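You operate a simulated robot arm through the tools that you are given. There is no shell and no other tool. Be economical: measure what you need, move in short steps, check, and stop when the job is done.

The job below is to be done with a simulated robot arm. You get a single attempt, and the scene is never put back.

Task
Shut the valve, park the wetter roller, blot the puddle and lift the bottle out of its dock.
Fine: the blotter goes back; the bottle stands next to the grey-band bottle, in line with the dock. Set down upright: hand blotter, blue-band water bottle. What is to be rubbed or washed off counts as gone when no trace of it is left.
Where things are to end (x, y in the base frame): blue-band water bottle within 40 mm of [330, 690].

Only the result counts: the job must be done as asked and must still hold three seconds after the hand-in. Knocking over, shifting, dropping, spilling or breaking anything else fails it.

Robot
A 6-joint arm with a two-finger parallel gripper, fixed in place. Base frame: the origin is at the foot of the arm, x ahead of it, y to its left, z up. Units: mm, degrees, N and s.
With the tool pointing down near the work surface it reaches from about 320 to 700 mm from the base axis. Its first joint turns from -166.0 to 166.0 degrees. Payload 4.1 kg.
The tool frame sits at the grasp point between the pads (the TCP): z along the fingers, y along the line on which they close. The tips reach 23 mm beyond it. The gripper opens to 94 mm. The fingers are 38 mm wide and 10 mm thick; the gripper's body (54 by 96 mm) begins 39 mm behind the TCP.
Orientation is that of the tool frame in the base frame, as a unit quaternion [x, y, z, w]. With the fingers straight down and closing along the base's y, the tool's x points along the base's -x, its y along +y and its z along -z.

Tools
- The arm moves only by the tool arm_command. Its argument "steps" is a list of rows, each an object (a shift or turn left out is 0, a gripper value left out holds the last) with "linear": the shift along the base's x, y, z in mm, a list of three; "rot": the turn, a rotation vector about the base's x, y, z in degrees, a list of three. In form: [{"linear": [dx, dy, dz], "rot": [rx, ry, rz]}, ...]. A call has 1 to 20 rows; each row is the pose to reach, as a shift and turn from the pose commanded when the call began. "grip" is the gripper command, from -1 (fully open) to 1 (shut), values between in proportion, set as the call begins (left out, the last holds). Each row takes 0.2 s and may step no farther than 50 mm and 8.6 degrees from the row before; otherwise, or with a gripper value out of range, the whole call is refused. A pose out of reach is approached as far as the arm can. The call stops where the force on the tool passes 40 N (or 10 N more than at its start, if that is more) or the arm is blocked; 0.2 s more then pass. The fingers move at their own pace (about 45 mm/s each) and stop on an object; they squeeze with about 27 N. The grip force told is the motor's: it shows also when the fingers shut on nothing. Time passes only in rows, and 0.2 s behind the last, so rows that repeat a pose let the fingers close. It gives the time, the measured TCP pose, the force on the tool (base axes), the opening and the grip force at its end, in the units of the frame above (readings bear some noise), with the torque about the TCP (base axes, N m) and any sound that the robot's microphone picked up.
- Cameras (640 x 400 px; columns grow to the right, rows downward): "scene" is fixed at [398.5, 499.9, 1553.5]; the picture's right is [-0.85, 0.53, 0.00], its down [0.50, 0.81, -0.31] and it looks along [-0.16, -0.26, -0.95] (base axes); focal length 320 px, centre (320, 200). "wrist" rides on the gripper at [86, 16, -75] in the tool frame; the picture's right is [-0.18, 0.98, 0.00], its down [-0.58, -0.11, -0.81] and it looks along [-0.79, -0.15, 0.59] (tool axes); focal length 243 px, centre (320, 200).
- get_image(camera): a new picture of that camera. The clock stands still meanwhile.
- move_column(by): slides the trunk up (or, below 0, down) by that many mm; the arm rides with it, the base frame stays. It gives what a move gives, with no picture.
- measure_at(camera, pixels): for up to 12 pixels [column, row] of the newest picture of that camera ("zoom" is the newest enlarged one), the place [x, y, z] in the base frame of the surface seen there, good to about 2 mm. The clock stands still meanwhile.
- close_up(camera, box): a new picture of the part [left, top, right, bottom] of that camera's present view, enlarged. The clock stands still meanwhile.
- sign_off(): hands the job in; it is judged then, once.

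Work in short steps. Measure before you move; look again where a grasp or a placing could have gone wrong, and mend it. You have 80 turns and 34 pictures in all, those below and enlarged ones among them. Open the gripper and draw the arm clear of the work before you hand the job in, unless the task says otherwise; then end with one line.

The tools are called after ">>>" by a JSON object that holds its "name" and its "arguments". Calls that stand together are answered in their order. arm_command: Moves the arm, as the interface text tells. Its arguments: {"type":"object","properties":{"steps":{"type":"array","items":{"type":"object","properties":{"linear":{"type":"array","items":{"type":"number"}},"rot":{"type":"array","items":{"type":"number"}}}}},"grip":{"type":"number"}},"required":["steps"]} The other tools are called the same way: move_column (by) slides the trunk up or down; get_image (camera) takes a picture; measure_at (camera, pixels) gives the place of the surface under pixels of a picture; close_up (camera, box) takes an enlarged picture of a part of a camera's view; sign_off () hands the job in.

At the start:

```text
time: 0.0
eef_pos: [58.2, 330.9, 1093.1]
orientation: [0.0, 1.0, 0.0, 0.001]
ft_force: [-0.4, -0.1, -0.1]
ft_torque: [-0.01, -0.05, 0.0]
width: 93.6
gripper_force: 0.1
trunk travel left (down, up): [-500.0, 90.0]
```

scene: 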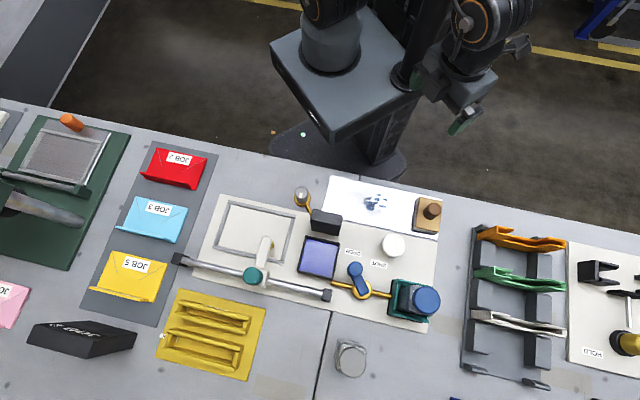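
wrist: 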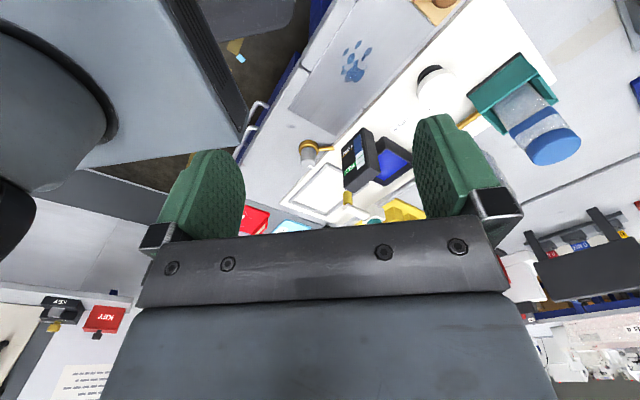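

I see the station at around (320-440, 180-330) in the scene picture. I take enlarged views of it to identify valve, roller, blotter, puddle and bottle.

>>> {"name": "close_up", "arguments": {"camera": "scene", "box": [280, 165, 450, 271]}}

>>> {"name": "close_up", "arguments": {"camera": "scene", "box": [290, 225, 450, 325]}}

>>> {"name": "close_up", "arguments": {"camera": "scene", "box": [165, 180, 345, 292]}}

```text
3.76 times, centred on (365, 218) of scene
```

zoom: 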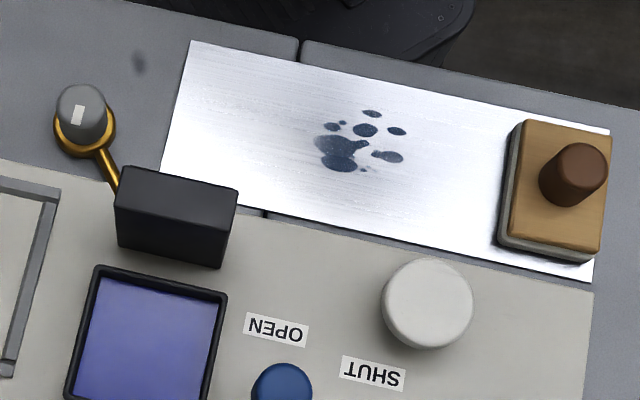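

```text
4.00 times, centred on (370, 275) of scene
```

zoom: 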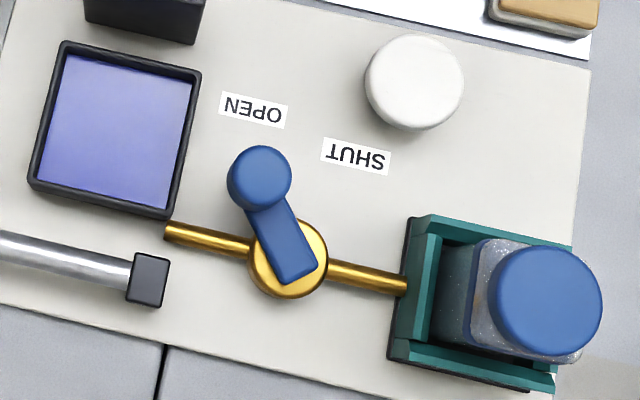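

```text
3.56 times, centred on (255, 236) of scene
```

zoom: 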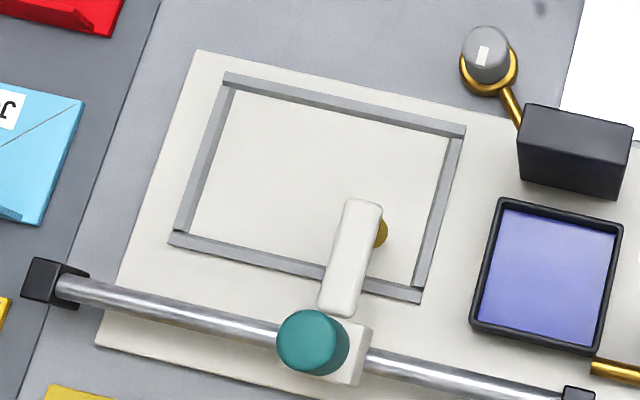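

I identify the valve lever (blue knob at zoom 2 (258,178)), wetter carriage (teal knob), blotter (wood block), puddle on the steel plate, bottle in the green dock. I measure key points in the scene picture and in the newest zoom.

>>> {"name": "measure_at", "arguments": {"camera": "zoom", "pixels": [[312, 340], [355, 260], [340, 305], [350, 210], [382, 233], [60, 285], [578, 392], [200, 310], [488, 50], [575, 125], [555, 270], [350, 370]]}}

>>> {"name": "measure_at", "arguments": {"camera": "scene", "pixels": [[355, 269], [363, 291], [426, 301], [405, 300], [350, 345], [350, 368], [432, 211], [422, 222], [393, 243], [374, 203], [330, 190], [415, 325]]}}

>>> {"name": "close_up", "arguments": {"camera": "scene", "box": [300, 260, 460, 390]}}

```text
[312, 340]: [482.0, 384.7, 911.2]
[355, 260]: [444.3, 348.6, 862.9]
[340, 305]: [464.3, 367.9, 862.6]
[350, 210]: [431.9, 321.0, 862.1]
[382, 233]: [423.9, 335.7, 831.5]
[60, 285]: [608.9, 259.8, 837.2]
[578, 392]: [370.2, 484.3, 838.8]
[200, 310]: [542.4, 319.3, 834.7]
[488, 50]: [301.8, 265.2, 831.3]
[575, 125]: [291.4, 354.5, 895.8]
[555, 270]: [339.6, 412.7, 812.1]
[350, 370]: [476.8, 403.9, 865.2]
```

```text
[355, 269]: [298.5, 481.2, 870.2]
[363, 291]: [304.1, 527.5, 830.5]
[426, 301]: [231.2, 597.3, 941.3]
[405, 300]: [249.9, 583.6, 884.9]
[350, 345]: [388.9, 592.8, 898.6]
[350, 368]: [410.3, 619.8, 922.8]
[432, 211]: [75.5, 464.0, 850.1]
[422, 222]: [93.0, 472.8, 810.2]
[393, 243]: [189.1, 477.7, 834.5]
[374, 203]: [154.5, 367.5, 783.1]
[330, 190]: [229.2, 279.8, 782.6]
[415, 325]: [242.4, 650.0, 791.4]
```

```text
3.08 times, centred on (380, 325) of scene
```

zoom: 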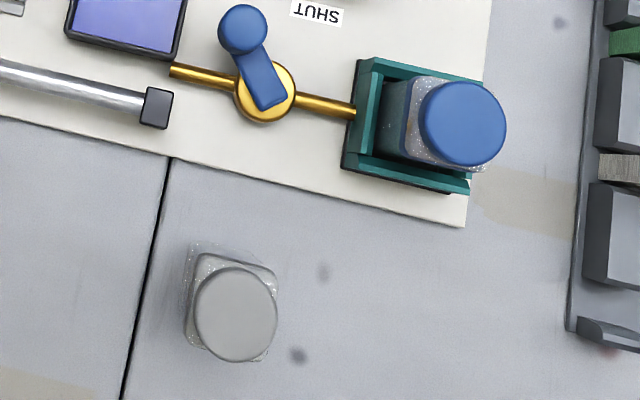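

The wrist view shows a display on the black box near wrist (360,160). I enlarge that to read it, and the carriage area.

>>> {"name": "close_up", "arguments": {"camera": "wrist", "box": [280, 110, 440, 235]}}

>>> {"name": "measure_at", "arguments": {"camera": "zoom", "pixels": [[241, 28], [270, 80], [355, 100], [460, 110], [410, 100], [350, 130], [200, 245], [265, 350], [240, 300], [460, 190], [370, 180], [280, 200]]}}

```text
3.20 times, centred on (360, 172) of wrist
```

zoom: 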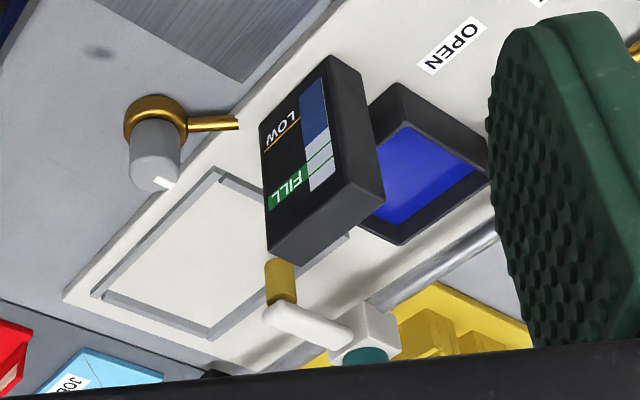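

```text
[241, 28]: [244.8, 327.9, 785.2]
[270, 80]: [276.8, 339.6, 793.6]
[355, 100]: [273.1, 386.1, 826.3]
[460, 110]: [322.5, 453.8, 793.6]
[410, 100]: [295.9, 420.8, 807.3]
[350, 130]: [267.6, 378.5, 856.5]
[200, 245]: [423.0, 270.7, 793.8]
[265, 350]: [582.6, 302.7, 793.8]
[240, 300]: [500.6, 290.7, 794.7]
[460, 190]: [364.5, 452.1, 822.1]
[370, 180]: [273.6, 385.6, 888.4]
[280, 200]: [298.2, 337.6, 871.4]
```

The gauge shows LOW/FILL with level in between; the roller's brass end hangs from the white arm. I measure frame, tray, lever and labels in the scene picture for geometry.

>>> {"name": "measure_at", "arguments": {"camera": "scene", "pixels": [[346, 253], [378, 265], [359, 286], [355, 262], [228, 202], [296, 217], [284, 262], [215, 248], [305, 237], [340, 244], [331, 275], [299, 268]]}}

>>> {"name": "measure_at", "arguments": {"camera": "scene", "pixels": [[180, 259], [325, 294], [393, 283], [433, 290], [395, 315], [430, 318], [392, 232], [393, 252], [417, 198], [441, 200], [434, 230], [413, 226]]}}

```text
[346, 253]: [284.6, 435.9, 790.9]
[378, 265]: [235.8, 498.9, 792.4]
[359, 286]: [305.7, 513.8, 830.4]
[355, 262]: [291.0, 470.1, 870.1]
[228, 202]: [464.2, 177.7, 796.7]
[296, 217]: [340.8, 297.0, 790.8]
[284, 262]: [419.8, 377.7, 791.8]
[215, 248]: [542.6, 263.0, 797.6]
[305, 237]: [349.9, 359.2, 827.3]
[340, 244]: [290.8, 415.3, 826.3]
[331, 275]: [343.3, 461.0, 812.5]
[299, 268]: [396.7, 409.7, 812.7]
```

```text
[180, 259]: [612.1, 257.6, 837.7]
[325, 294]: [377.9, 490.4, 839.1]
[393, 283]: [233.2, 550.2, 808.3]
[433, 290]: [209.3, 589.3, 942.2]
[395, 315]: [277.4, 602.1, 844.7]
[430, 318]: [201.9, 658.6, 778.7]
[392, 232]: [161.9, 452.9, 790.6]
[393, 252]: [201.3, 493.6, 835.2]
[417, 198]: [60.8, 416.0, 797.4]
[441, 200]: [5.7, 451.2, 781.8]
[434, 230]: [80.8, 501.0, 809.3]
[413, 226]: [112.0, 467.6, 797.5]
```

The roller (v≈75 mm off the rail) lines up with the tray centre at the rail's right end. I move over toward the station to look from nearer for park marks and at the roller's underside.

>>> {"name": "arm_command", "arguments": {"steps": [{"linear": [30, 9, -22]}, {"linear": [60, 18, -45]}, {"linear": [90, 27, -68]}, {"linear": [120, 36, -90]}, {"linear": [152, 46, -114]}], "grip": 1}}

>>> {"name": "get_image", "arguments": {"camera": "wrist"}}

```text
time: 1.2
eef_pos: [209.3, 376.9, 978.2]
orientation: [0.0, 1.0, 0.0, 0.0]
ft_force: [-0.2, 0.5, -0.5]
ft_torque: [-0.01, -0.01, -0.02]
width: 0.2
gripper_force: 13.0
trunk travel left (down, up): [-500.0, 90.0]
```

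```text
26 pictures are left
```

wrist: 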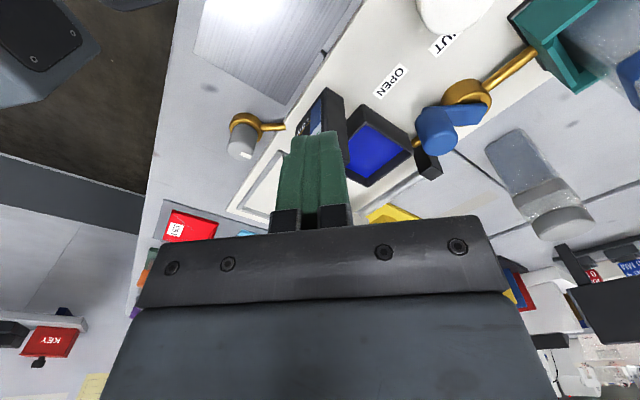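

The lever knob is at about (295,476), top z 870, pivot (304,525); SHUT lies clockwise seen from above. I go with closed fingers to the +x side of the knob and down to tip height ~842.

>>> {"name": "arm_command", "arguments": {"steps": [{"linear": [35, 25, 0]}, {"linear": [70, 50, 0]}, {"linear": [105, 76, 0]}, {"linear": [139, 101, -20]}, {"linear": [139, 101, -65]}, {"linear": [139, 101, -112]}], "grip": 1}}

>>> {"name": "get_image", "arguments": {"camera": "wrist"}}

```text
time: 2.6
eef_pos: [350.6, 478.7, 865.2]
orientation: [0.001, 1.0, 0.0, -0.001]
ft_force: [0.8, -0.5, -0.8]
ft_torque: [0.0, 0.02, 0.02]
width: 0.1
gripper_force: 26.8
trunk travel left (down, up): [-500.0, 90.0]
```

```text
25 pictures are left
```

wrist: 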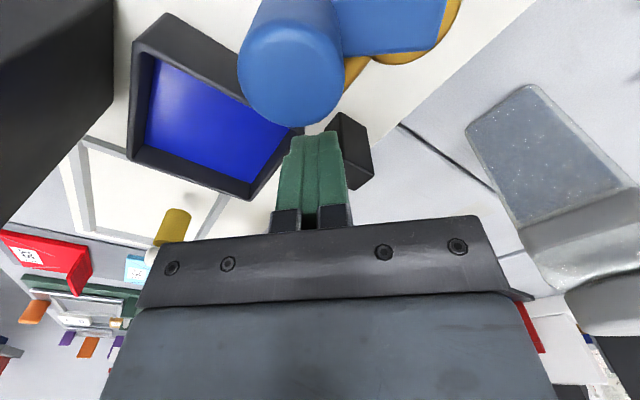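

The fingers stand on the far (+x) side of the blue knob as planned. I push along the arc toward SHUT.

>>> {"name": "arm_command", "arguments": {"steps": [{"linear": [-12, -2, 0]}, {"linear": [-24, -6, 0]}, {"linear": [-38, -13, 0]}, {"linear": [-50, -13, 0]}, {"linear": [-60, -11, 0]}, {"linear": [-72, -5, 0]}, {"linear": [-82, 2, 0]}, {"linear": [-87, 8, 0]}, {"linear": [-89, 14, 0]}]}}

>>> {"name": "close_up", "arguments": {"camera": "scene", "box": [290, 205, 450, 325]}}

```text
time: 4.6
eef_pos: [259.4, 490.9, 867.7]
orientation: [0.0, 1.0, 0.0, 0.0]
ft_force: [-0.9, -1.0, 0.0]
ft_torque: [0.01, 0.02, 0.01]
width: 0.1
gripper_force: 27.4
trunk travel left (down, up): [-500.0, 90.0]
```

```text
3.33 times, centred on (370, 265) of scene
```

zoom: 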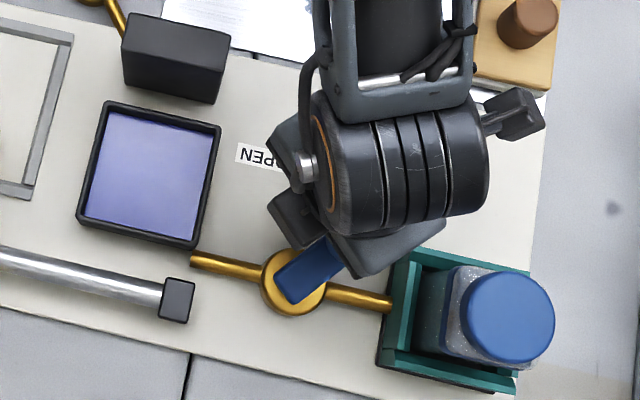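

The lever has turned by about 70°, no resistance yet. I push a little farther to find the stop.

>>> {"name": "arm_command", "arguments": {"steps": [{"linear": [0, 3, 0]}, {"linear": [0, 6, 0]}, {"linear": [0, 9, 0]}, {"linear": [0, 12, 0]}]}}

>>> {"name": "get_image", "arguments": {"camera": "wrist"}}

```text
time: 5.6
eef_pos: [259.1, 496.2, 868.2]
orientation: [0.0, 1.0, -0.008, -0.001]
ft_force: [2.1, -23.0, 10.0]
ft_torque: [0.17, 0.01, 0.01]
width: 0.0
gripper_force: 26.7
trunk travel left (down, up): [-500.0, 90.0]
stopped in row 4: the force on the tool passed its limit at 43 N (the readings are from after the stop); the commanded pose is now the measured one
```

```text
23 pictures are left
```

wrist: 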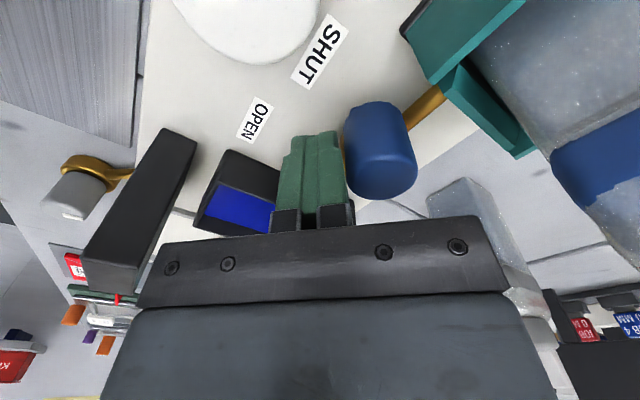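

The lever hit its stop (43 N) beside the SHUT side: the valve is shut. I back off, rise, and open the gripper to look at the roller.

>>> {"name": "arm_command", "arguments": {"steps": [{"linear": [3, -15, 0]}, {"linear": [3, -15, 45]}, {"linear": [3, -50, 80]}, {"linear": [0, -85, 92]}, {"linear": [-9, -116, 92]}], "grip": -1}}

>>> {"name": "close_up", "arguments": {"camera": "wrist", "box": [180, 80, 480, 267]}}

>>> {"name": "close_up", "arguments": {"camera": "scene", "box": [165, 185, 455, 366]}}

```text
time: 6.8
eef_pos: [250.5, 381.6, 958.4]
orientation: [0.0, 1.0, -0.006, -0.002]
ft_force: [-0.1, -0.6, 1.0]
ft_torque: [-0.03, -0.01, 0.01]
width: 94.1
gripper_force: 0.0
trunk travel left (down, up): [-500.0, 90.0]
```

```text
2.13 times, centred on (330, 174) of wrist
```

zoom: 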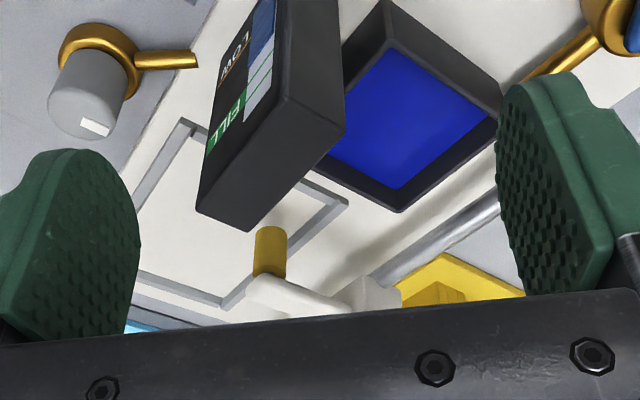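

```text
2.21 times, centred on (310, 276) of scene
```

zoom: 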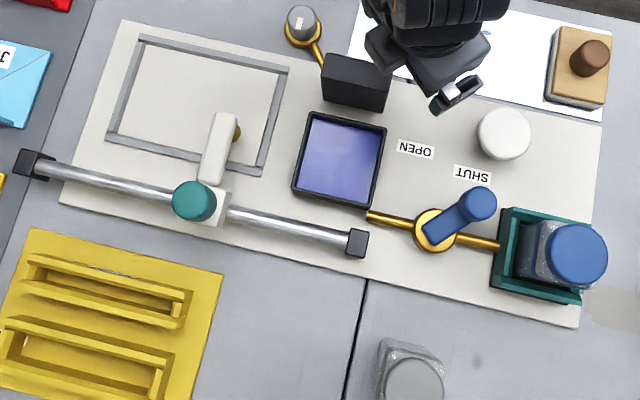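

The lever now points to SHUT. I need the roller's lower edge versus the tray rim (827), so I take a wrist picture and measure on it.

>>> {"name": "get_image", "arguments": {"camera": "wrist"}}

>>> {"name": "measure_at", "arguments": {"camera": "wrist", "pixels": [[305, 189], [307, 205], [300, 190], [311, 190], [309, 213], [330, 219], [350, 219], [307, 186], [380, 172], [400, 195], [310, 182], [340, 160]]}}

```text
20 pictures are left
```

wrist: 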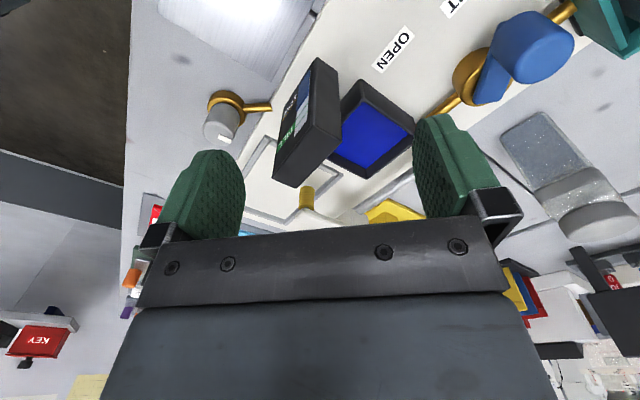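

```text
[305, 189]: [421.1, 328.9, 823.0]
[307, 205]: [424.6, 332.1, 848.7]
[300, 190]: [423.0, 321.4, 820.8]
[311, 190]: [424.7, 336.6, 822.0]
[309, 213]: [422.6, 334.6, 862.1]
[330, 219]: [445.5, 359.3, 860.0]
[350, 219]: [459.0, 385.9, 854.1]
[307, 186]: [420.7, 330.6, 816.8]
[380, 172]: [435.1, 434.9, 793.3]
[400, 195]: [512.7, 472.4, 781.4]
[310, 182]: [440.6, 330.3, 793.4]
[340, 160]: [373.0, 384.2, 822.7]
```

Roller bottom is at ~z 815, hanging vertically at the arm's end; the rail's right end puts it over the tray, its home. I go to the teal knob at (482,385), top z 911, and grip it.

>>> {"name": "arm_command", "arguments": {"steps": [{"linear": [46, 1, 0]}, {"linear": [92, 2, 0]}, {"linear": [138, 3, 0]}, {"linear": [184, 3, 0]}, {"linear": [231, 3, 0]}, {"linear": [231, 3, -30]}, {"linear": [231, 3, -61]}], "grip": -1}}

>>> {"name": "arm_command", "arguments": {"steps": [{"linear": [0, 0, 0]}, {"linear": [0, 0, 0]}, {"linear": [0, 0, 0]}, {"linear": [0, 0, 0]}], "grip": 1}}

>>> {"name": "close_up", "arguments": {"camera": "wrist", "box": [100, 0, 540, 275]}}

```text
time: 8.4
eef_pos: [479.7, 387.3, 897.2]
orientation: [0.0, 1.0, -0.006, -0.001]
ft_force: [0.2, 0.3, 0.6]
ft_torque: [-0.01, 0.0, -0.03]
width: 94.1
gripper_force: 0.0
trunk travel left (down, up): [-500.0, 90.0]
```

```text
time: 9.4
eef_pos: [479.0, 386.1, 897.1]
orientation: [0.0, 1.0, -0.007, -0.003]
ft_force: [-8.3, -10.3, -0.3]
ft_torque: [0.74, 0.26, -0.11]
width: 34.1
gripper_force: 33.5
trunk travel left (down, up): [-500.0, 90.0]
```

```text
1.45 times, centred on (320, 138) of wrist
```

zoom: 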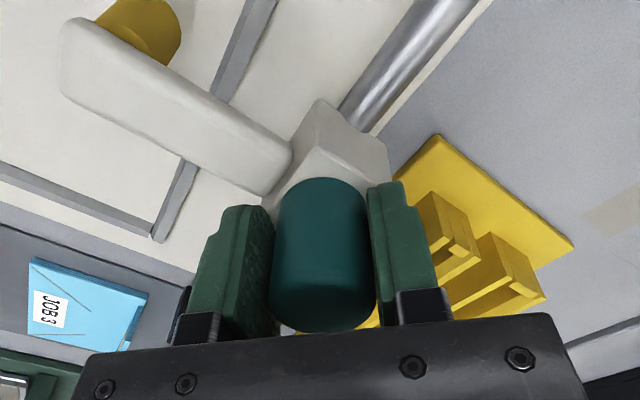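

The knob is held (34 mm). I slide the carriage along the rail toward the tray by 50 mm and read the force.

>>> {"name": "arm_command", "arguments": {"steps": [{"linear": [-9, 9, 0]}, {"linear": [-18, 17.5, 0]}, {"linear": [-27, 26.5, 0]}, {"linear": [-36, 35, 0]}]}}

>>> {"name": "close_up", "arguments": {"camera": "scene", "box": [205, 185, 425, 323]}}

```text
time: 10.4
eef_pos: [442.5, 421.4, 896.2]
orientation: [0.0, 1.0, -0.008, -0.003]
ft_force: [-11.3, -11.3, -14.6]
ft_torque: [1.19, -0.23, -0.41]
width: 33.9
gripper_force: 44.9
trunk travel left (down, up): [-500.0, 90.0]
```

```text
2.90 times, centred on (315, 254) of scene
```

zoom: 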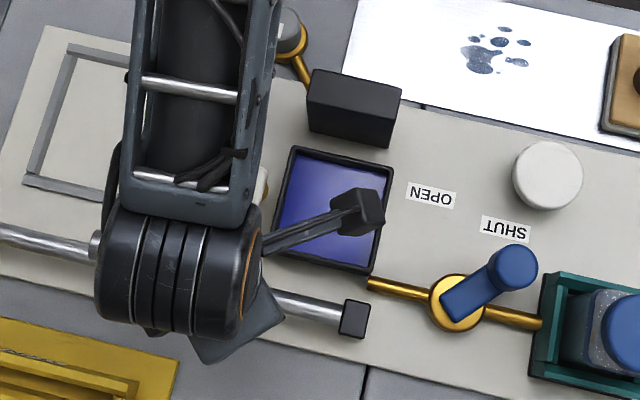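

Carriage slides; force is mainly sideways (-11,-11), so I shift 2 mm toward that side and continue slowly toward the tray.

>>> {"name": "arm_command", "arguments": {"steps": [{"linear": [-2, -2, -1]}, {"linear": [-9, 5, -1]}, {"linear": [-13, 9, -1]}, {"linear": [-17, 13, -1]}, {"linear": [-21, 17, -1]}]}}

```text
time: 11.6
eef_pos: [425.0, 440.6, 897.8]
orientation: [0.0, 1.0, -0.005, 0.0]
ft_force: [11.5, 9.0, 1.7]
ft_torque: [1.32, -0.55, 0.11]
width: 33.8
gripper_force: 44.9
trunk travel left (down, up): [-500.0, 90.0]
```

The carriage passes the tray rim without being blocked. I continue in small steps to the end stop.

>>> {"name": "arm_command", "arguments": {"steps": [{"linear": [-3, 5, 0]}, {"linear": [-7, 9, 0]}, {"linear": [-11, 13, 0]}, {"linear": [-15, 17, 0]}, {"linear": [-19, 21, 0]}, {"linear": [-23, 24, 0]}, {"linear": [-26, 27, 0]}, {"linear": [-29, 30, 0]}]}}

>>> {"name": "close_up", "arguments": {"camera": "wrist", "box": [100, 0, 540, 275]}}

```text
time: 13.4
eef_pos: [398.7, 466.2, 896.1]
orientation: [0.001, 1.0, -0.004, 0.0]
ft_force: [24.7, 2.7, 19.2]
ft_torque: [1.23, 0.49, -0.03]
width: 33.7
gripper_force: 44.9
trunk travel left (down, up): [-500.0, 90.0]
```

```text
1.45 times, centred on (320, 138) of wrist
```

zoom: 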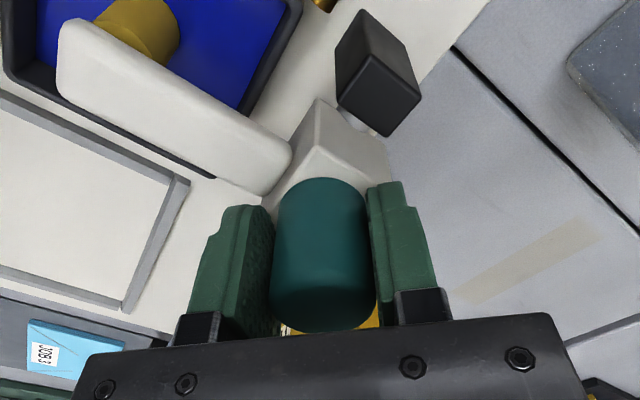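

The roller hangs in the tray and the carriage is almost at the end block. I push a few mm more to confirm the stop.

>>> {"name": "arm_command", "arguments": {"steps": [{"linear": [-1, 3, -1]}, {"linear": [-4, 6, -1]}, {"linear": [-6, 8, -1]}]}}

```text
time: 13.8
eef_pos: [400.0, 467.1, 897.4]
orientation: [-0.001, 1.0, -0.007, 0.0]
ft_force: [17.7, -25.0, 6.1]
ft_torque: [0.91, 0.17, -0.06]
width: 33.9
gripper_force: 45.9
trunk travel left (down, up): [-500.0, 90.0]
stopped in row 2: the force on the tool passed its limit at 44 N (the readings are from after the stop); the commanded pose is now the measured one
```

The end stop is reached. I release, rise clear and check with a scene view.

>>> {"name": "arm_command", "arguments": {"steps": [{"linear": [0, 0, 0]}, {"linear": [0, 0, 0]}, {"linear": [0, 0, 40]}, {"linear": [0, 0, 75]}, {"linear": [-45, 0, 90]}, {"linear": [-92, 0, 90]}, {"linear": [-140, 0, 90]}, {"linear": [-188, 0, 90]}], "grip": -1}}

>>> {"name": "close_up", "arguments": {"camera": "scene", "box": [205, 165, 455, 321]}}

```text
time: 15.6
eef_pos: [206.1, 471.4, 985.7]
orientation: [-0.001, 1.0, -0.007, 0.0]
ft_force: [-0.8, 0.1, 0.7]
ft_torque: [0.0, 0.03, 0.0]
width: 94.0
gripper_force: 0.0
trunk travel left (down, up): [-500.0, 90.0]
```

```text
2.56 times, centred on (330, 243) of scene
```

zoom: 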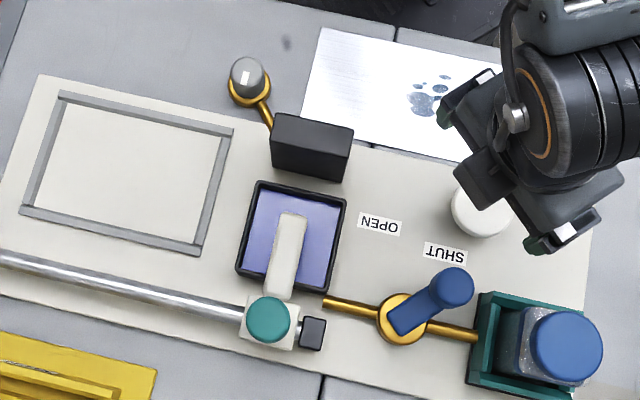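

Carriage is at the end block with the roller over the tray: parked. Next the blotter; I measure its knob and block in the scene picture.

>>> {"name": "measure_at", "arguments": {"camera": "scene", "pixels": [[436, 208], [438, 209], [434, 206], [431, 206], [427, 212], [430, 217], [420, 200], [440, 204], [436, 228], [415, 222], [438, 228], [418, 212]]}}

>>> {"name": "measure_at", "arguments": {"camera": "scene", "pixels": [[363, 204], [368, 198], [378, 195], [387, 200], [386, 207], [371, 211], [376, 210], [330, 178], [440, 196], [325, 205], [437, 237], [345, 192]]}}

```text
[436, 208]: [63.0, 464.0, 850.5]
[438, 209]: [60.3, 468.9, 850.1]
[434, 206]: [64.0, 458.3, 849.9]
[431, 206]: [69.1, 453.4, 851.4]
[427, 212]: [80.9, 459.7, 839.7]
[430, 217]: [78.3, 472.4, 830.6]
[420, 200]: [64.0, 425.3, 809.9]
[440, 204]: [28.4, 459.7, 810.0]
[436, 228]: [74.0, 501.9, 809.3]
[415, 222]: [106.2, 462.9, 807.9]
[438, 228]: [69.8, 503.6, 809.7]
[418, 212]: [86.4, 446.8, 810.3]
```

```text
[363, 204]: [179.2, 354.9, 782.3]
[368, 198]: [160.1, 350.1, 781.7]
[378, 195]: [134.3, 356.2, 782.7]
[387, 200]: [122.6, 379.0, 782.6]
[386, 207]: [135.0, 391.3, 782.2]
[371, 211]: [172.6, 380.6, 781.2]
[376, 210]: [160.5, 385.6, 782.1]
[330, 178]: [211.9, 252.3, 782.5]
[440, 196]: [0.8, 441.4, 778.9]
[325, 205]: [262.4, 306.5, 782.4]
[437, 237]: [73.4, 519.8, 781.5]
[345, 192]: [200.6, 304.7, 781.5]
```

Blotter knob axis is about (66,463), top z 850, wood top z 810, ~58 mm square; puddle spans x 122–180, y 350–391. I go over the knob, lower and grip it.

>>> {"name": "arm_command", "arguments": {"steps": [{"linear": [-47, -3, 0]}, {"linear": [-94, -6, 0]}, {"linear": [-140, -8, 0]}, {"linear": [-140, -8, -48]}, {"linear": [-140, -8, -96]}, {"linear": [-140, -8, -125]}, {"linear": [-140, -8, -147]}], "grip": -1}}

>>> {"name": "arm_command", "arguments": {"steps": [{"linear": [0, 0, 0]}, {"linear": [0, 0, 0]}, {"linear": [0, 0, 0]}, {"linear": [0, 0, 0]}, {"linear": [0, 0, 0]}], "grip": 1}}

>>> {"name": "close_up", "arguments": {"camera": "wrist", "box": [100, 0, 540, 275]}}

```text
time: 17.2
eef_pos: [67.0, 464.1, 840.0]
orientation: [-0.001, 1.0, -0.007, 0.0]
ft_force: [-0.2, -1.0, -0.3]
ft_torque: [0.01, 0.0, -0.02]
width: 94.1
gripper_force: 0.0
trunk travel left (down, up): [-500.0, 90.0]
```

```text
time: 18.4
eef_pos: [68.6, 465.2, 839.7]
orientation: [-0.001, 1.0, -0.007, 0.0]
ft_force: [0.1, 1.1, 2.0]
ft_torque: [0.19, 0.0, -0.02]
width: 31.1
gripper_force: 27.0
trunk travel left (down, up): [-500.0, 90.0]
```

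```text
1.45 times, centred on (320, 138) of wrist
```

zoom: 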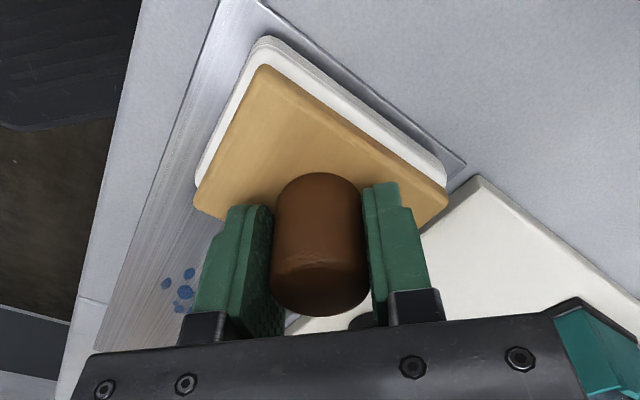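

The knob is held (31 mm). I lift 40 mm, carry it over the puddle centre (150,370) and set it down with a light press.

>>> {"name": "arm_command", "arguments": {"steps": [{"linear": [0, 0, 20]}, {"linear": [0, 0, 40]}, {"linear": [28, -31, 40]}, {"linear": [56, -62, 40]}, {"linear": [83, -94, 40]}, {"linear": [83, -94, 20]}, {"linear": [83, -94, 5]}, {"linear": [83, -94, 1]}, {"linear": [83, -94, -2]}, {"linear": [83, -94, -3]}, {"linear": [83, -94, -3]}]}}

```text
time: 20.8
eef_pos: [149.0, 367.7, 838.7]
orientation: [-0.002, 1.0, -0.005, 0.001]
ft_force: [0.6, -7.7, 39.4]
ft_torque: [0.46, 0.1, 0.01]
width: 31.1
gripper_force: 26.7
trunk travel left (down, up): [-500.0, 90.0]
```

Pressed with ~39 N. I lift and press again at four offset places so the whole puddle area is covered.

>>> {"name": "arm_command", "arguments": {"steps": [{"linear": [0, 0, 15]}, {"linear": [-10, 10, 15]}, {"linear": [-10, 10, 3]}, {"linear": [-10, 10, 1]}, {"linear": [-10, 10, 1]}, {"linear": [-10, 10, 15]}, {"linear": [10, -10, 15]}, {"linear": [10, -10, 3]}, {"linear": [10, -10, 1]}, {"linear": [10, -10, 1]}, {"linear": [10, -10, 15]}, {"linear": [-8, -9, 15]}, {"linear": [-8, -9, 3]}, {"linear": [-8, -9, 1]}, {"linear": [-8, -9, 1]}, {"linear": [-8, -9, 15]}]}}

>>> {"name": "arm_command", "arguments": {"steps": [{"linear": [16, 18, 0]}, {"linear": [16, 18, -12]}, {"linear": [16, 18, -14]}, {"linear": [16, 18, -14]}, {"linear": [16, 18, 5]}, {"linear": [-10, 50, 25]}, {"linear": [-40, 80, 25]}, {"linear": [-75, 103, 25]}]}}

>>> {"name": "close_up", "arguments": {"camera": "scene", "box": [310, 165, 450, 253]}}

```text
time: 24.2
eef_pos: [141.1, 359.0, 851.1]
orientation: [-0.001, 1.0, -0.008, 0.0]
ft_force: [-0.3, 0.5, -1.3]
ft_torque: [0.03, -0.01, 0.0]
width: 31.1
gripper_force: 27.1
trunk travel left (down, up): [-500.0, 90.0]
```

```text
time: 25.2
eef_pos: [158.5, 377.2, 838.5]
orientation: [-0.001, 1.0, -0.003, 0.002]
ft_force: [0.1, -8.0, 24.0]
ft_torque: [0.33, 0.37, 0.08]
width: 31.2
gripper_force: 26.9
trunk travel left (down, up): [-500.0, 90.0]
stopped in row 5: the force on the tool passed its limit at 41 N (the readings are from after the stop); the commanded pose is now the measured one
```

```text
4.55 times, centred on (380, 209) of scene
```

zoom: 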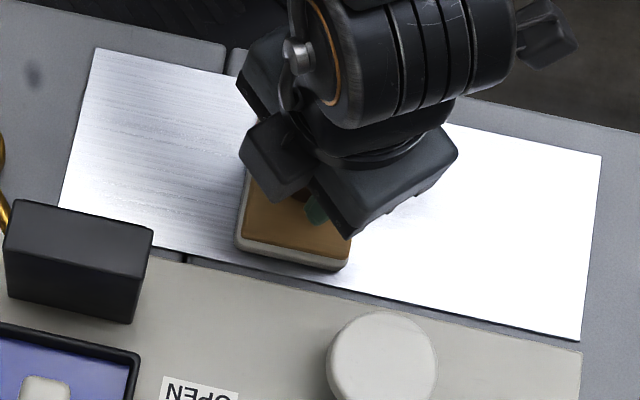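

The press limit stopped it on the plate, no harm. I lift and carry the blotter above its home place, then look at the plate.

>>> {"name": "arm_command", "arguments": {"steps": [{"linear": [0, 0, 12]}, {"linear": [0, 0, 32]}, {"linear": [-30, 28, 32]}, {"linear": [-60, 57, 32]}, {"linear": [-91, 87, 32]}]}}

>>> {"name": "close_up", "arguments": {"camera": "scene", "box": [310, 165, 450, 253]}}

```text
time: 26.4
eef_pos: [66.1, 465.5, 869.3]
orientation: [-0.001, 1.0, -0.006, 0.0]
ft_force: [0.0, -0.5, -1.6]
ft_torque: [0.0, -0.01, 0.02]
width: 31.0
gripper_force: 27.1
trunk travel left (down, up): [-500.0, 90.0]
```

```text
4.55 times, centred on (380, 209) of scene
```

zoom: 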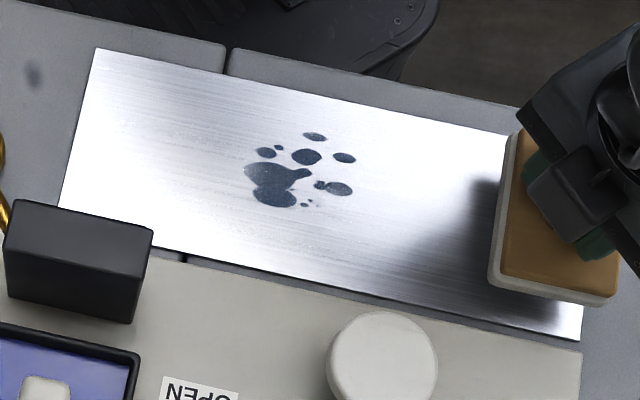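

The puddle looks unchanged by pressing alone, so it needs rubbing with contact. I go back, set down lightly and make strokes along the plate over the puddle.

>>> {"name": "arm_command", "arguments": {"steps": [{"linear": [30, -34, 0]}, {"linear": [60, -68, 0]}, {"linear": [83, -94, 0]}, {"linear": [83, -94, -20]}, {"linear": [83, -94, -29]}, {"linear": [83, -94, -32]}, {"linear": [74, -85, -32]}, {"linear": [65, -76, -32]}, {"linear": [74, -85, -32]}, {"linear": [83, -94, -32]}, {"linear": [92, -103, -32]}, {"linear": [101, -112, -32]}, {"linear": [92, -103, -32]}, {"linear": [83, -94, -32]}, {"linear": [74, -85, -32]}, {"linear": [65, -76, -32]}, {"linear": [83, -94, -32]}, {"linear": [101, -112, -32]}, {"linear": [83, -94, -32]}]}}

```text
time: 29.2
eef_pos: [168.0, 354.2, 839.6]
orientation: [0.002, 1.0, -0.003, 0.001]
ft_force: [3.3, -7.7, 18.9]
ft_torque: [0.4, -0.21, -0.15]
width: 30.9
gripper_force: 27.3
trunk travel left (down, up): [-500.0, 90.0]
stopped in row 13: the force on the tool passed its limit at 44 N (the readings are from after the stop); the commanded pose is now the measured one
```

The strokes ran until a force spike. I lift aside and check the effect.

>>> {"name": "arm_command", "arguments": {"steps": [{"linear": [0, 0, 15]}, {"linear": [-33, 33, 25]}, {"linear": [-66, 66, 25]}, {"linear": [-85, 85, 25]}]}}

>>> {"name": "close_up", "arguments": {"camera": "scene", "box": [310, 165, 450, 253]}}

```text
time: 30.2
eef_pos: [80.4, 443.1, 863.3]
orientation: [0.0, 1.0, -0.005, 0.002]
ft_force: [0.1, -0.8, -1.4]
ft_torque: [0.01, 0.0, 0.02]
width: 31.1
gripper_force: 26.9
trunk travel left (down, up): [-500.0, 90.0]
```

```text
4.55 times, centred on (380, 209) of scene
```

zoom: 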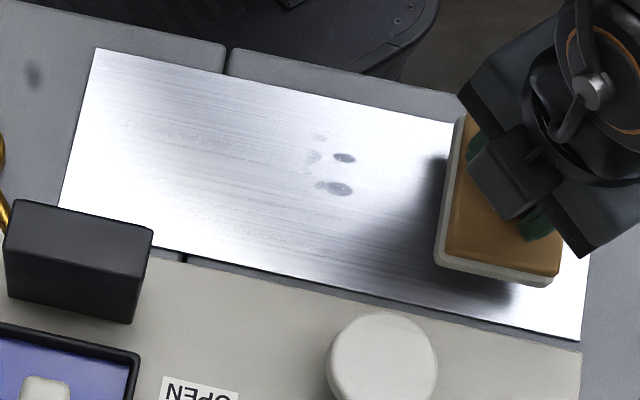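

Rubbing works; what remains is at about (128–138, 358–389). I rub again centred farther that way.

>>> {"name": "arm_command", "arguments": {"steps": [{"linear": [25, -30, 0]}, {"linear": [52, -62, 0]}, {"linear": [52, -62, -15]}, {"linear": [52, -62, -23]}, {"linear": [52, -62, -25]}, {"linear": [43, -53, -25]}, {"linear": [35, -45, -25]}, {"linear": [43, -53, -25]}, {"linear": [52, -62, -25]}, {"linear": [61, -71, -25]}, {"linear": [69, -79, -25]}, {"linear": [60, -70, -25]}, {"linear": [51, -61, -25]}, {"linear": [42, -52, -25]}, {"linear": [34, -43, -25]}]}}

```text
time: 33.4
eef_pos: [115.1, 396.2, 837.8]
orientation: [0.0, 1.0, -0.005, 0.001]
ft_force: [2.8, -5.2, 20.3]
ft_torque: [0.51, -0.18, -0.1]
width: 31.2
gripper_force: 27.0
trunk travel left (down, up): [-500.0, 90.0]
```

Force stayed ~20 N. I add two more stroke lines, offset to each side.

>>> {"name": "arm_command", "arguments": {"steps": [{"linear": [-8, -8, 0]}, {"linear": [1, -17, 0]}, {"linear": [10, -26, 0]}, {"linear": [19, -35, 0]}, {"linear": [28, -44, 0]}, {"linear": [37, -53, 0]}, {"linear": [45, -45, 0]}, {"linear": [53, -37, 0]}, {"linear": [44, -28, 0]}, {"linear": [35, -19, 0]}, {"linear": [26, -10, 0]}, {"linear": [17, -1, 0]}, {"linear": [8, 8, 0]}, {"linear": [8, 8, 20]}, {"linear": [-20, 40, 25]}]}}

>>> {"name": "close_up", "arguments": {"camera": "scene", "box": [310, 165, 450, 253]}}

```text
time: 34.9
eef_pos: [152.9, 346.5, 839.0]
orientation: [0.001, 1.0, -0.004, 0.002]
ft_force: [-4.1, -4.2, 19.2]
ft_torque: [0.55, -0.25, 0.03]
width: 31.1
gripper_force: 26.8
trunk travel left (down, up): [-500.0, 90.0]
stopped in row 7: the force on the tool passed its limit at 42 N (the readings are from after the stop); the commanded pose is now the measured one
```

```text
4.55 times, centred on (380, 209) of scene
```

zoom: 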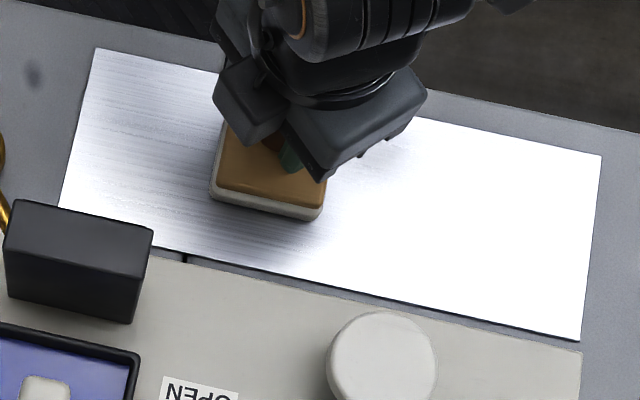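

The visible plate is clean. I finish the other side line slightly lighter, lift, and move to just above home.

>>> {"name": "arm_command", "arguments": {"steps": [{"linear": [0, 0, 0.8]}, {"linear": [8, 8, 0.8]}, {"linear": [16, 16, 0.8]}, {"linear": [9, 23, 0.8]}, {"linear": [2, 30, 0.8]}, {"linear": [-5, 37, 0.8]}, {"linear": [-12, 44, 0.8]}, {"linear": [-19, 51, 0.8]}, {"linear": [-19, 51, 15]}, {"linear": [-19, 51, 32]}, {"linear": [-50, 82, 32]}, {"linear": [-86, 118, 32]}]}}

>>> {"name": "close_up", "arguments": {"camera": "scene", "box": [310, 165, 450, 253]}}

```text
refused: row 12 steps farther than a row can; nothing moved
```

```text
4.55 times, centred on (380, 209) of scene
```

zoom: 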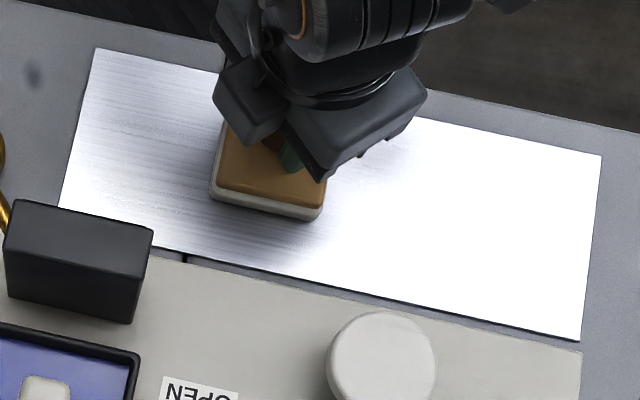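

The call was refused for a too long last step. I resend it with shorter steps.

>>> {"name": "arm_command", "arguments": {"steps": [{"linear": [0, 0, 0.8]}, {"linear": [8, 8, 0.8]}, {"linear": [16, 16, 0.8]}, {"linear": [9, 23, 0.8]}, {"linear": [2, 30, 0.8]}, {"linear": [-5, 37, 0.8]}, {"linear": [-12, 44, 0.8]}, {"linear": [-19, 51, 0.8]}, {"linear": [-19, 51, 15]}, {"linear": [-19, 51, 32]}, {"linear": [-45, 77, 32]}, {"linear": [-66, 98, 32]}, {"linear": [-86, 118, 32]}]}}

>>> {"name": "close_up", "arguments": {"camera": "scene", "box": [310, 165, 450, 253]}}

```text
time: 37.7
eef_pos: [68.8, 464.4, 869.4]
orientation: [-0.001, 1.0, -0.005, 0.002]
ft_force: [0.0, -0.1, -0.5]
ft_torque: [-0.03, -0.02, -0.05]
width: 31.0
gripper_force: 27.0
trunk travel left (down, up): [-500.0, 90.0]
```

```text
4.55 times, centred on (380, 209) of scene
```

zoom: 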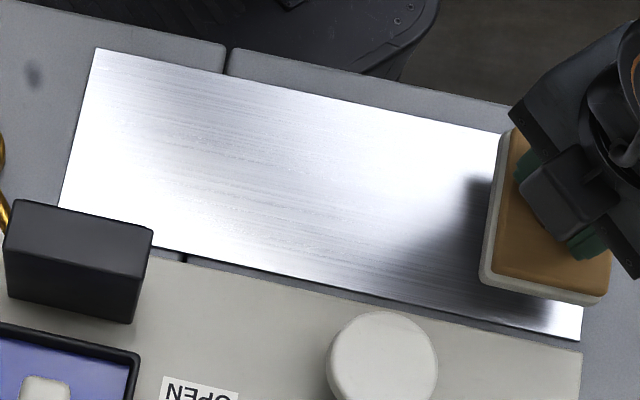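

The plate is clean. I lower the blotter onto its home spot.

>>> {"name": "arm_command", "arguments": {"steps": [{"linear": [0, 0.5, -15]}, {"linear": [0, 0.5, -26]}, {"linear": [0, 0.5, -30]}, {"linear": [0, 0.5, -31.5]}, {"linear": [0, 0.5, -31.5]}]}}

```text
time: 38.9
eef_pos: [68.4, 465.8, 839.1]
orientation: [-0.002, 1.0, -0.003, 0.001]
ft_force: [1.0, -2.5, 11.0]
ft_torque: [0.48, -0.09, -0.03]
width: 31.0
gripper_force: 27.1
trunk travel left (down, up): [-500.0, 90.0]
```

The blotter rests on the plate (11 N). I release, rise, and back off; then I measure the bottle cap and dock.

>>> {"name": "arm_command", "arguments": {"steps": [{"linear": [0, 0, 0.5]}, {"linear": [0, 0, 0.5]}, {"linear": [0, 0, 0.5]}, {"linear": [0, 0, 30]}, {"linear": [0, 0, 75]}, {"linear": [0, 0, 120]}, {"linear": [0, 0, 165]}], "grip": -1}}

>>> {"name": "get_image", "arguments": {"camera": "scene"}}

>>> {"name": "measure_at", "arguments": {"camera": "scene", "pixels": [[427, 287], [439, 295], [441, 302], [427, 314], [414, 300], [427, 300], [408, 305], [408, 290], [350, 344], [362, 356], [338, 358], [350, 374]]}}

>>> {"name": "measure_at", "arguments": {"camera": "scene", "pixels": [[397, 280], [431, 289], [388, 315], [429, 322], [399, 296], [400, 285], [404, 312], [420, 317], [351, 360], [345, 352], [357, 352], [432, 211]]}}

```text
time: 40.5
eef_pos: [67.2, 464.6, 1001.5]
orientation: [-0.001, 1.0, -0.005, 0.002]
ft_force: [-0.2, 0.7, 0.2]
ft_torque: [-0.04, 0.0, -0.01]
width: 93.8
gripper_force: 0.1
trunk travel left (down, up): [-500.0, 90.0]
```

```text
8 pictures are left
```

scene: 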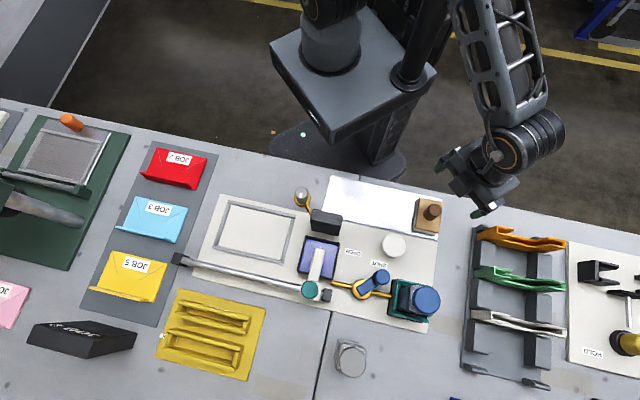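

```text
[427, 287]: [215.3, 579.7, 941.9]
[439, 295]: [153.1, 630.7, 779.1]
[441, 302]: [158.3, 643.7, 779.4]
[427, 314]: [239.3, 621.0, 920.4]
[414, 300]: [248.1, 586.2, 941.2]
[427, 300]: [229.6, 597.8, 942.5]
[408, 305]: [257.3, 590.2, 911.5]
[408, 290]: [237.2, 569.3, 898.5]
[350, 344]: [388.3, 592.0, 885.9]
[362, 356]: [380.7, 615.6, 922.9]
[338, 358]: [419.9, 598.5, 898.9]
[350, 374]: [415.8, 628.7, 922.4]
```

```text
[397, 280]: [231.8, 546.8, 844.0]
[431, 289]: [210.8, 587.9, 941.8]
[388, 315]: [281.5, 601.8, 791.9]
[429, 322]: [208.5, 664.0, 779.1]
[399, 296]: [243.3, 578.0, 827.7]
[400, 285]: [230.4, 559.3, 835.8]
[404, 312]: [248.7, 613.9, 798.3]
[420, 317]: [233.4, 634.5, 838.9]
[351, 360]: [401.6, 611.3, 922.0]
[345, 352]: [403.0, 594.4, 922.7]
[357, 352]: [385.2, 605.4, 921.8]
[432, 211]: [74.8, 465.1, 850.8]
```

Blotter is back (knob reads (75,465) as before). Bottle cap centre is (230,597), top z 942. Before picking I test whether the arm reaches the target area with the tool down, empty, at (318,668).

>>> {"name": "arm_command", "arguments": {"steps": [{"linear": [33, 26, 10]}, {"linear": [66, 52, 10]}, {"linear": [99, 79, 10]}, {"linear": [132, 105, 10]}, {"linear": [163, 132, 10]}, {"linear": [193, 156, 10]}, {"linear": [223, 180, 10]}, {"linear": [251, 203, 10]}, {"linear": [251, 203, -35]}, {"linear": [251, 203, -80]}, {"linear": [251, 203, -84]}, {"linear": [251, 203, -84]}]}}

```text
time: 43.1
eef_pos: [296.5, 606.8, 913.9]
orientation: [-0.001, 1.0, -0.005, 0.002]
ft_force: [-0.2, 0.2, 0.6]
ft_torque: [-0.01, -0.01, 0.0]
width: 94.2
gripper_force: 0.0
out of reach, approached as far as the arm can: row 6, 7, 8, 9, 10, 11, 12
trunk travel left (down, up): [-500.0, 90.0]
```

The tool-down reach ends at r≈675 mm, so I need the tool tilted outward and likely the trunk raised. First I rise and back off to free space and yaw the tool by 45.6° so that it closes along the dock's line.

>>> {"name": "arm_command", "arguments": {"steps": [{"linear": [0, 0, 40]}, {"linear": [0, 0, 80]}, {"linear": [0, 0, 110]}, {"linear": [-28, -35, 115]}, {"linear": [-56, -70, 115]}, {"linear": [-84, -105, 115]}, {"linear": [-118, -140, 115]}, {"linear": [-118, -148, 115], "rot": [0, 0, 7.6]}, {"linear": [-118, -148, 115], "rot": [0, 0, 15.2]}, {"linear": [-118, -148, 115], "rot": [0, 0, 22.8]}, {"linear": [-118, -148, 115], "rot": [0, 0, 30.4]}, {"linear": [-118, -148, 115], "rot": [0, 0, 38]}, {"linear": [-118, -148, 115], "rot": [0, 0, 45.6]}]}}

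>>> {"name": "move_column", "arguments": {"by": 85}}

```text
time: 45.9
eef_pos: [176.9, 461.8, 1034.0]
orientation: [-0.389, 0.921, -0.005, 0.003]
ft_force: [0.0, 0.1, 0.0]
ft_torque: [0.0, -0.01, 0.01]
width: 93.9
gripper_force: 0.0
out of reach, approached as far as the arm can: row 1, 2, 3
trunk travel left (down, up): [-500.0, 90.0]
```

```text
time: 47.1
eef_pos: [178.8, 461.2, 1118.8]
orientation: [-0.389, 0.921, -0.004, 0.003]
ft_force: [0.7, 0.0, 0.2]
ft_torque: [0.02, 0.04, -0.02]
width: 94.0
gripper_force: 0.2
trunk travel left (down, up): [-585.0, 5.0]
```

Trunk raised; commanded pose now follows the measured one. I tilt the tool 25° outward and test the target again: (318,665) going down to z 917.

>>> {"name": "arm_command", "arguments": {"steps": [{"linear": [0, 0, 0], "rot": [5.95, -5.83, 0]}, {"linear": [0, 0, 0], "rot": [11.9, -11.67, 0]}, {"linear": [0, 0, 0], "rot": [17.85, -17.5, 0]}, {"linear": [24, 34, -20], "rot": [17.85, -17.5, 0]}, {"linear": [48, 68, -40], "rot": [17.85, -17.5, 0]}, {"linear": [72, 102, -60], "rot": [17.85, -17.5, 0]}, {"linear": [96, 136, -80], "rot": [17.85, -17.5, 0]}, {"linear": [118, 170, -100], "rot": [17.85, -17.5, 0]}, {"linear": [140, 204, -119], "rot": [17.85, -17.5, 0]}, {"linear": [140, 204, -160], "rot": [17.85, -17.5, 0]}, {"linear": [140, 204, -200], "rot": [17.85, -17.5, 0]}, {"linear": [140, 204, -200], "rot": [17.85, -17.5, 0]}]}}

```text
time: 49.7
eef_pos: [316.3, 668.0, 925.8]
orientation: [-0.376, 0.899, 0.085, 0.207]
ft_force: [1.1, 3.9, 37.7]
ft_torque: [-2.95, 3.33, -0.3]
width: 93.8
gripper_force: 0.1
trunk travel left (down, up): [-585.0, 5.0]
```

A 38 N upward force: the finger on the grey-bottle side seems to be resting on that bottle. I raise straight up at once and look.

>>> {"name": "arm_command", "arguments": {"steps": [{"linear": [0, 0, 20]}, {"linear": [0, 0, 50]}, {"linear": [0, 0, 80]}]}}

>>> {"name": "close_up", "arguments": {"camera": "scene", "box": [270, 250, 460, 369]}}

```text
time: 50.5
eef_pos: [319.3, 667.7, 1000.8]
orientation: [-0.378, 0.9, 0.078, 0.203]
ft_force: [-0.1, -0.1, 0.2]
ft_torque: [0.01, -0.01, -0.02]
width: 94.0
gripper_force: 0.0
trunk travel left (down, up): [-585.0, 5.0]
```

```text
3.36 times, centred on (365, 310) of scene
```

zoom: 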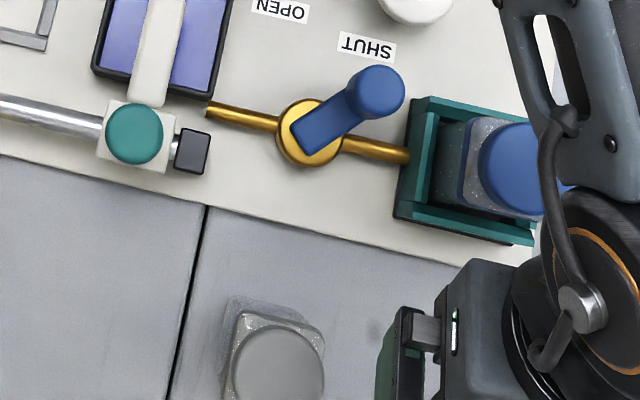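

The torque places the contact at about (228,590): the wrist pressed on the blue bottle's own cap, and the grey bottle is untouched (it stays at its place). Reach with 25° tilt is fine. I now move back over the blue cap at (230,597) and go down to z 937.

>>> {"name": "arm_command", "arguments": {"steps": [{"linear": [-30, -24, 5]}, {"linear": [-60, -48, 5]}, {"linear": [-88.5, -70.5, 0]}, {"linear": [-88.5, -70.5, -30]}, {"linear": [-88.5, -70.5, -63]}, {"linear": [-88.5, -70.5, -63]}]}}

>>> {"name": "get_image", "arguments": {"camera": "wrist"}}

```text
time: 51.9
eef_pos: [228.6, 594.9, 939.0]
orientation: [-0.378, 0.9, 0.079, 0.203]
ft_force: [0.3, 0.3, 0.0]
ft_torque: [0.0, -0.02, 0.0]
width: 94.0
gripper_force: 0.0
trunk travel left (down, up): [-585.0, 5.0]
```

```text
6 pictures are left
```

wrist: 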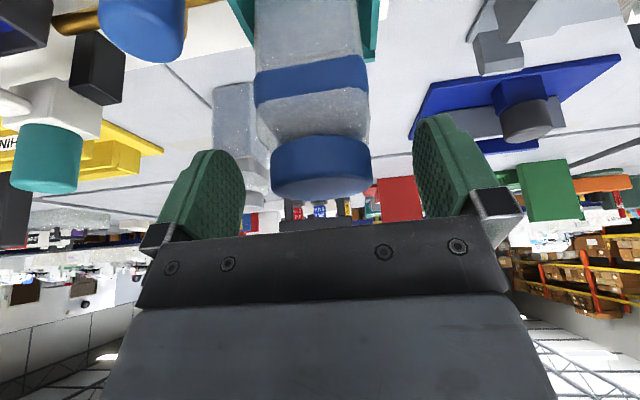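

The cap sits between the fingers, nearly centred. I close on it.

>>> {"name": "arm_command", "arguments": {"steps": [{"linear": [0.5, 1, -1]}, {"linear": [0.5, 1, -1]}, {"linear": [0.5, 1, -1]}, {"linear": [0.5, 1, -1]}, {"linear": [0.5, 1, -1]}], "grip": 1}}

```text
time: 53.1
eef_pos: [228.5, 596.0, 938.0]
orientation: [-0.378, 0.9, 0.079, 0.202]
ft_force: [0.2, 0.2, -0.1]
ft_torque: [0.09, 0.15, -0.04]
width: 49.8
gripper_force: 26.6
trunk travel left (down, up): [-585.0, 5.0]
```

Gripped at 50 mm (cap). I lift straight up slowly, watching the force.

>>> {"name": "arm_command", "arguments": {"steps": [{"linear": [0, 0, 5]}, {"linear": [0, 0, 12]}, {"linear": [0, 0, 22]}, {"linear": [0, 0, 35]}, {"linear": [0, 0, 50]}, {"linear": [0, 0, 65]}, {"linear": [0, 0, 80]}, {"linear": [0, 0, 90]}, {"linear": [0, 0, 90]}]}}

>>> {"name": "close_up", "arguments": {"camera": "wrist", "box": [100, 0, 540, 275]}}

```text
time: 55.1
eef_pos: [232.1, 596.7, 1026.1]
orientation: [-0.378, 0.9, 0.08, 0.203]
ft_force: [-1.0, 0.1, -4.0]
ft_torque: [0.02, -0.01, 0.02]
width: 49.8
gripper_force: 26.9
trunk travel left (down, up): [-585.0, 5.0]
```

```text
1.45 times, centred on (320, 138) of wrist
```

zoom: 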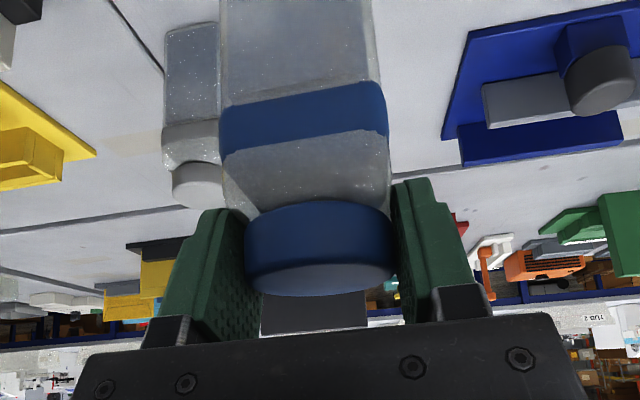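

The bottle hangs upright at 4 N weight. I carry it to about (318,672) and lower to z 950.

>>> {"name": "arm_command", "arguments": {"steps": [{"linear": [18, 15, 0]}, {"linear": [36, 30, 0]}, {"linear": [54, 45, 0]}, {"linear": [72, 60, -5]}, {"linear": [88, 76, -10]}, {"linear": [88, 76, -30]}, {"linear": [88, 76, -50]}, {"linear": [88, 76, -65]}, {"linear": [88, 76, -76]}, {"linear": [88, 76, -76]}]}}

>>> {"name": "close_up", "arguments": {"camera": "wrist", "box": [100, 0, 540, 275]}}

```text
time: 57.3
eef_pos: [317.2, 670.8, 948.0]
orientation: [-0.378, 0.9, 0.079, 0.203]
ft_force: [-0.1, -0.2, -3.3]
ft_torque: [-0.01, -0.04, -0.02]
width: 49.6
gripper_force: 26.9
trunk travel left (down, up): [-585.0, 5.0]
```

```text
1.45 times, centred on (320, 138) of wrist
```

zoom: 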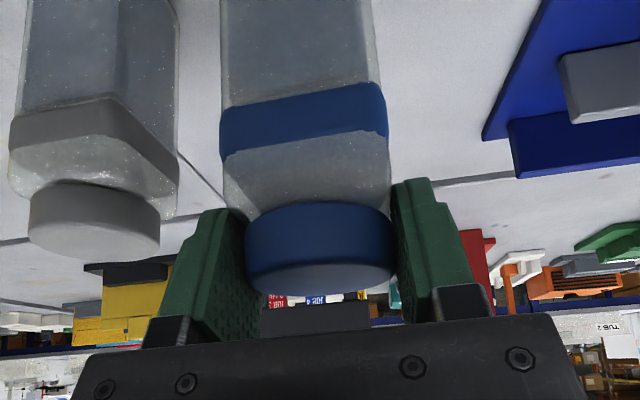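

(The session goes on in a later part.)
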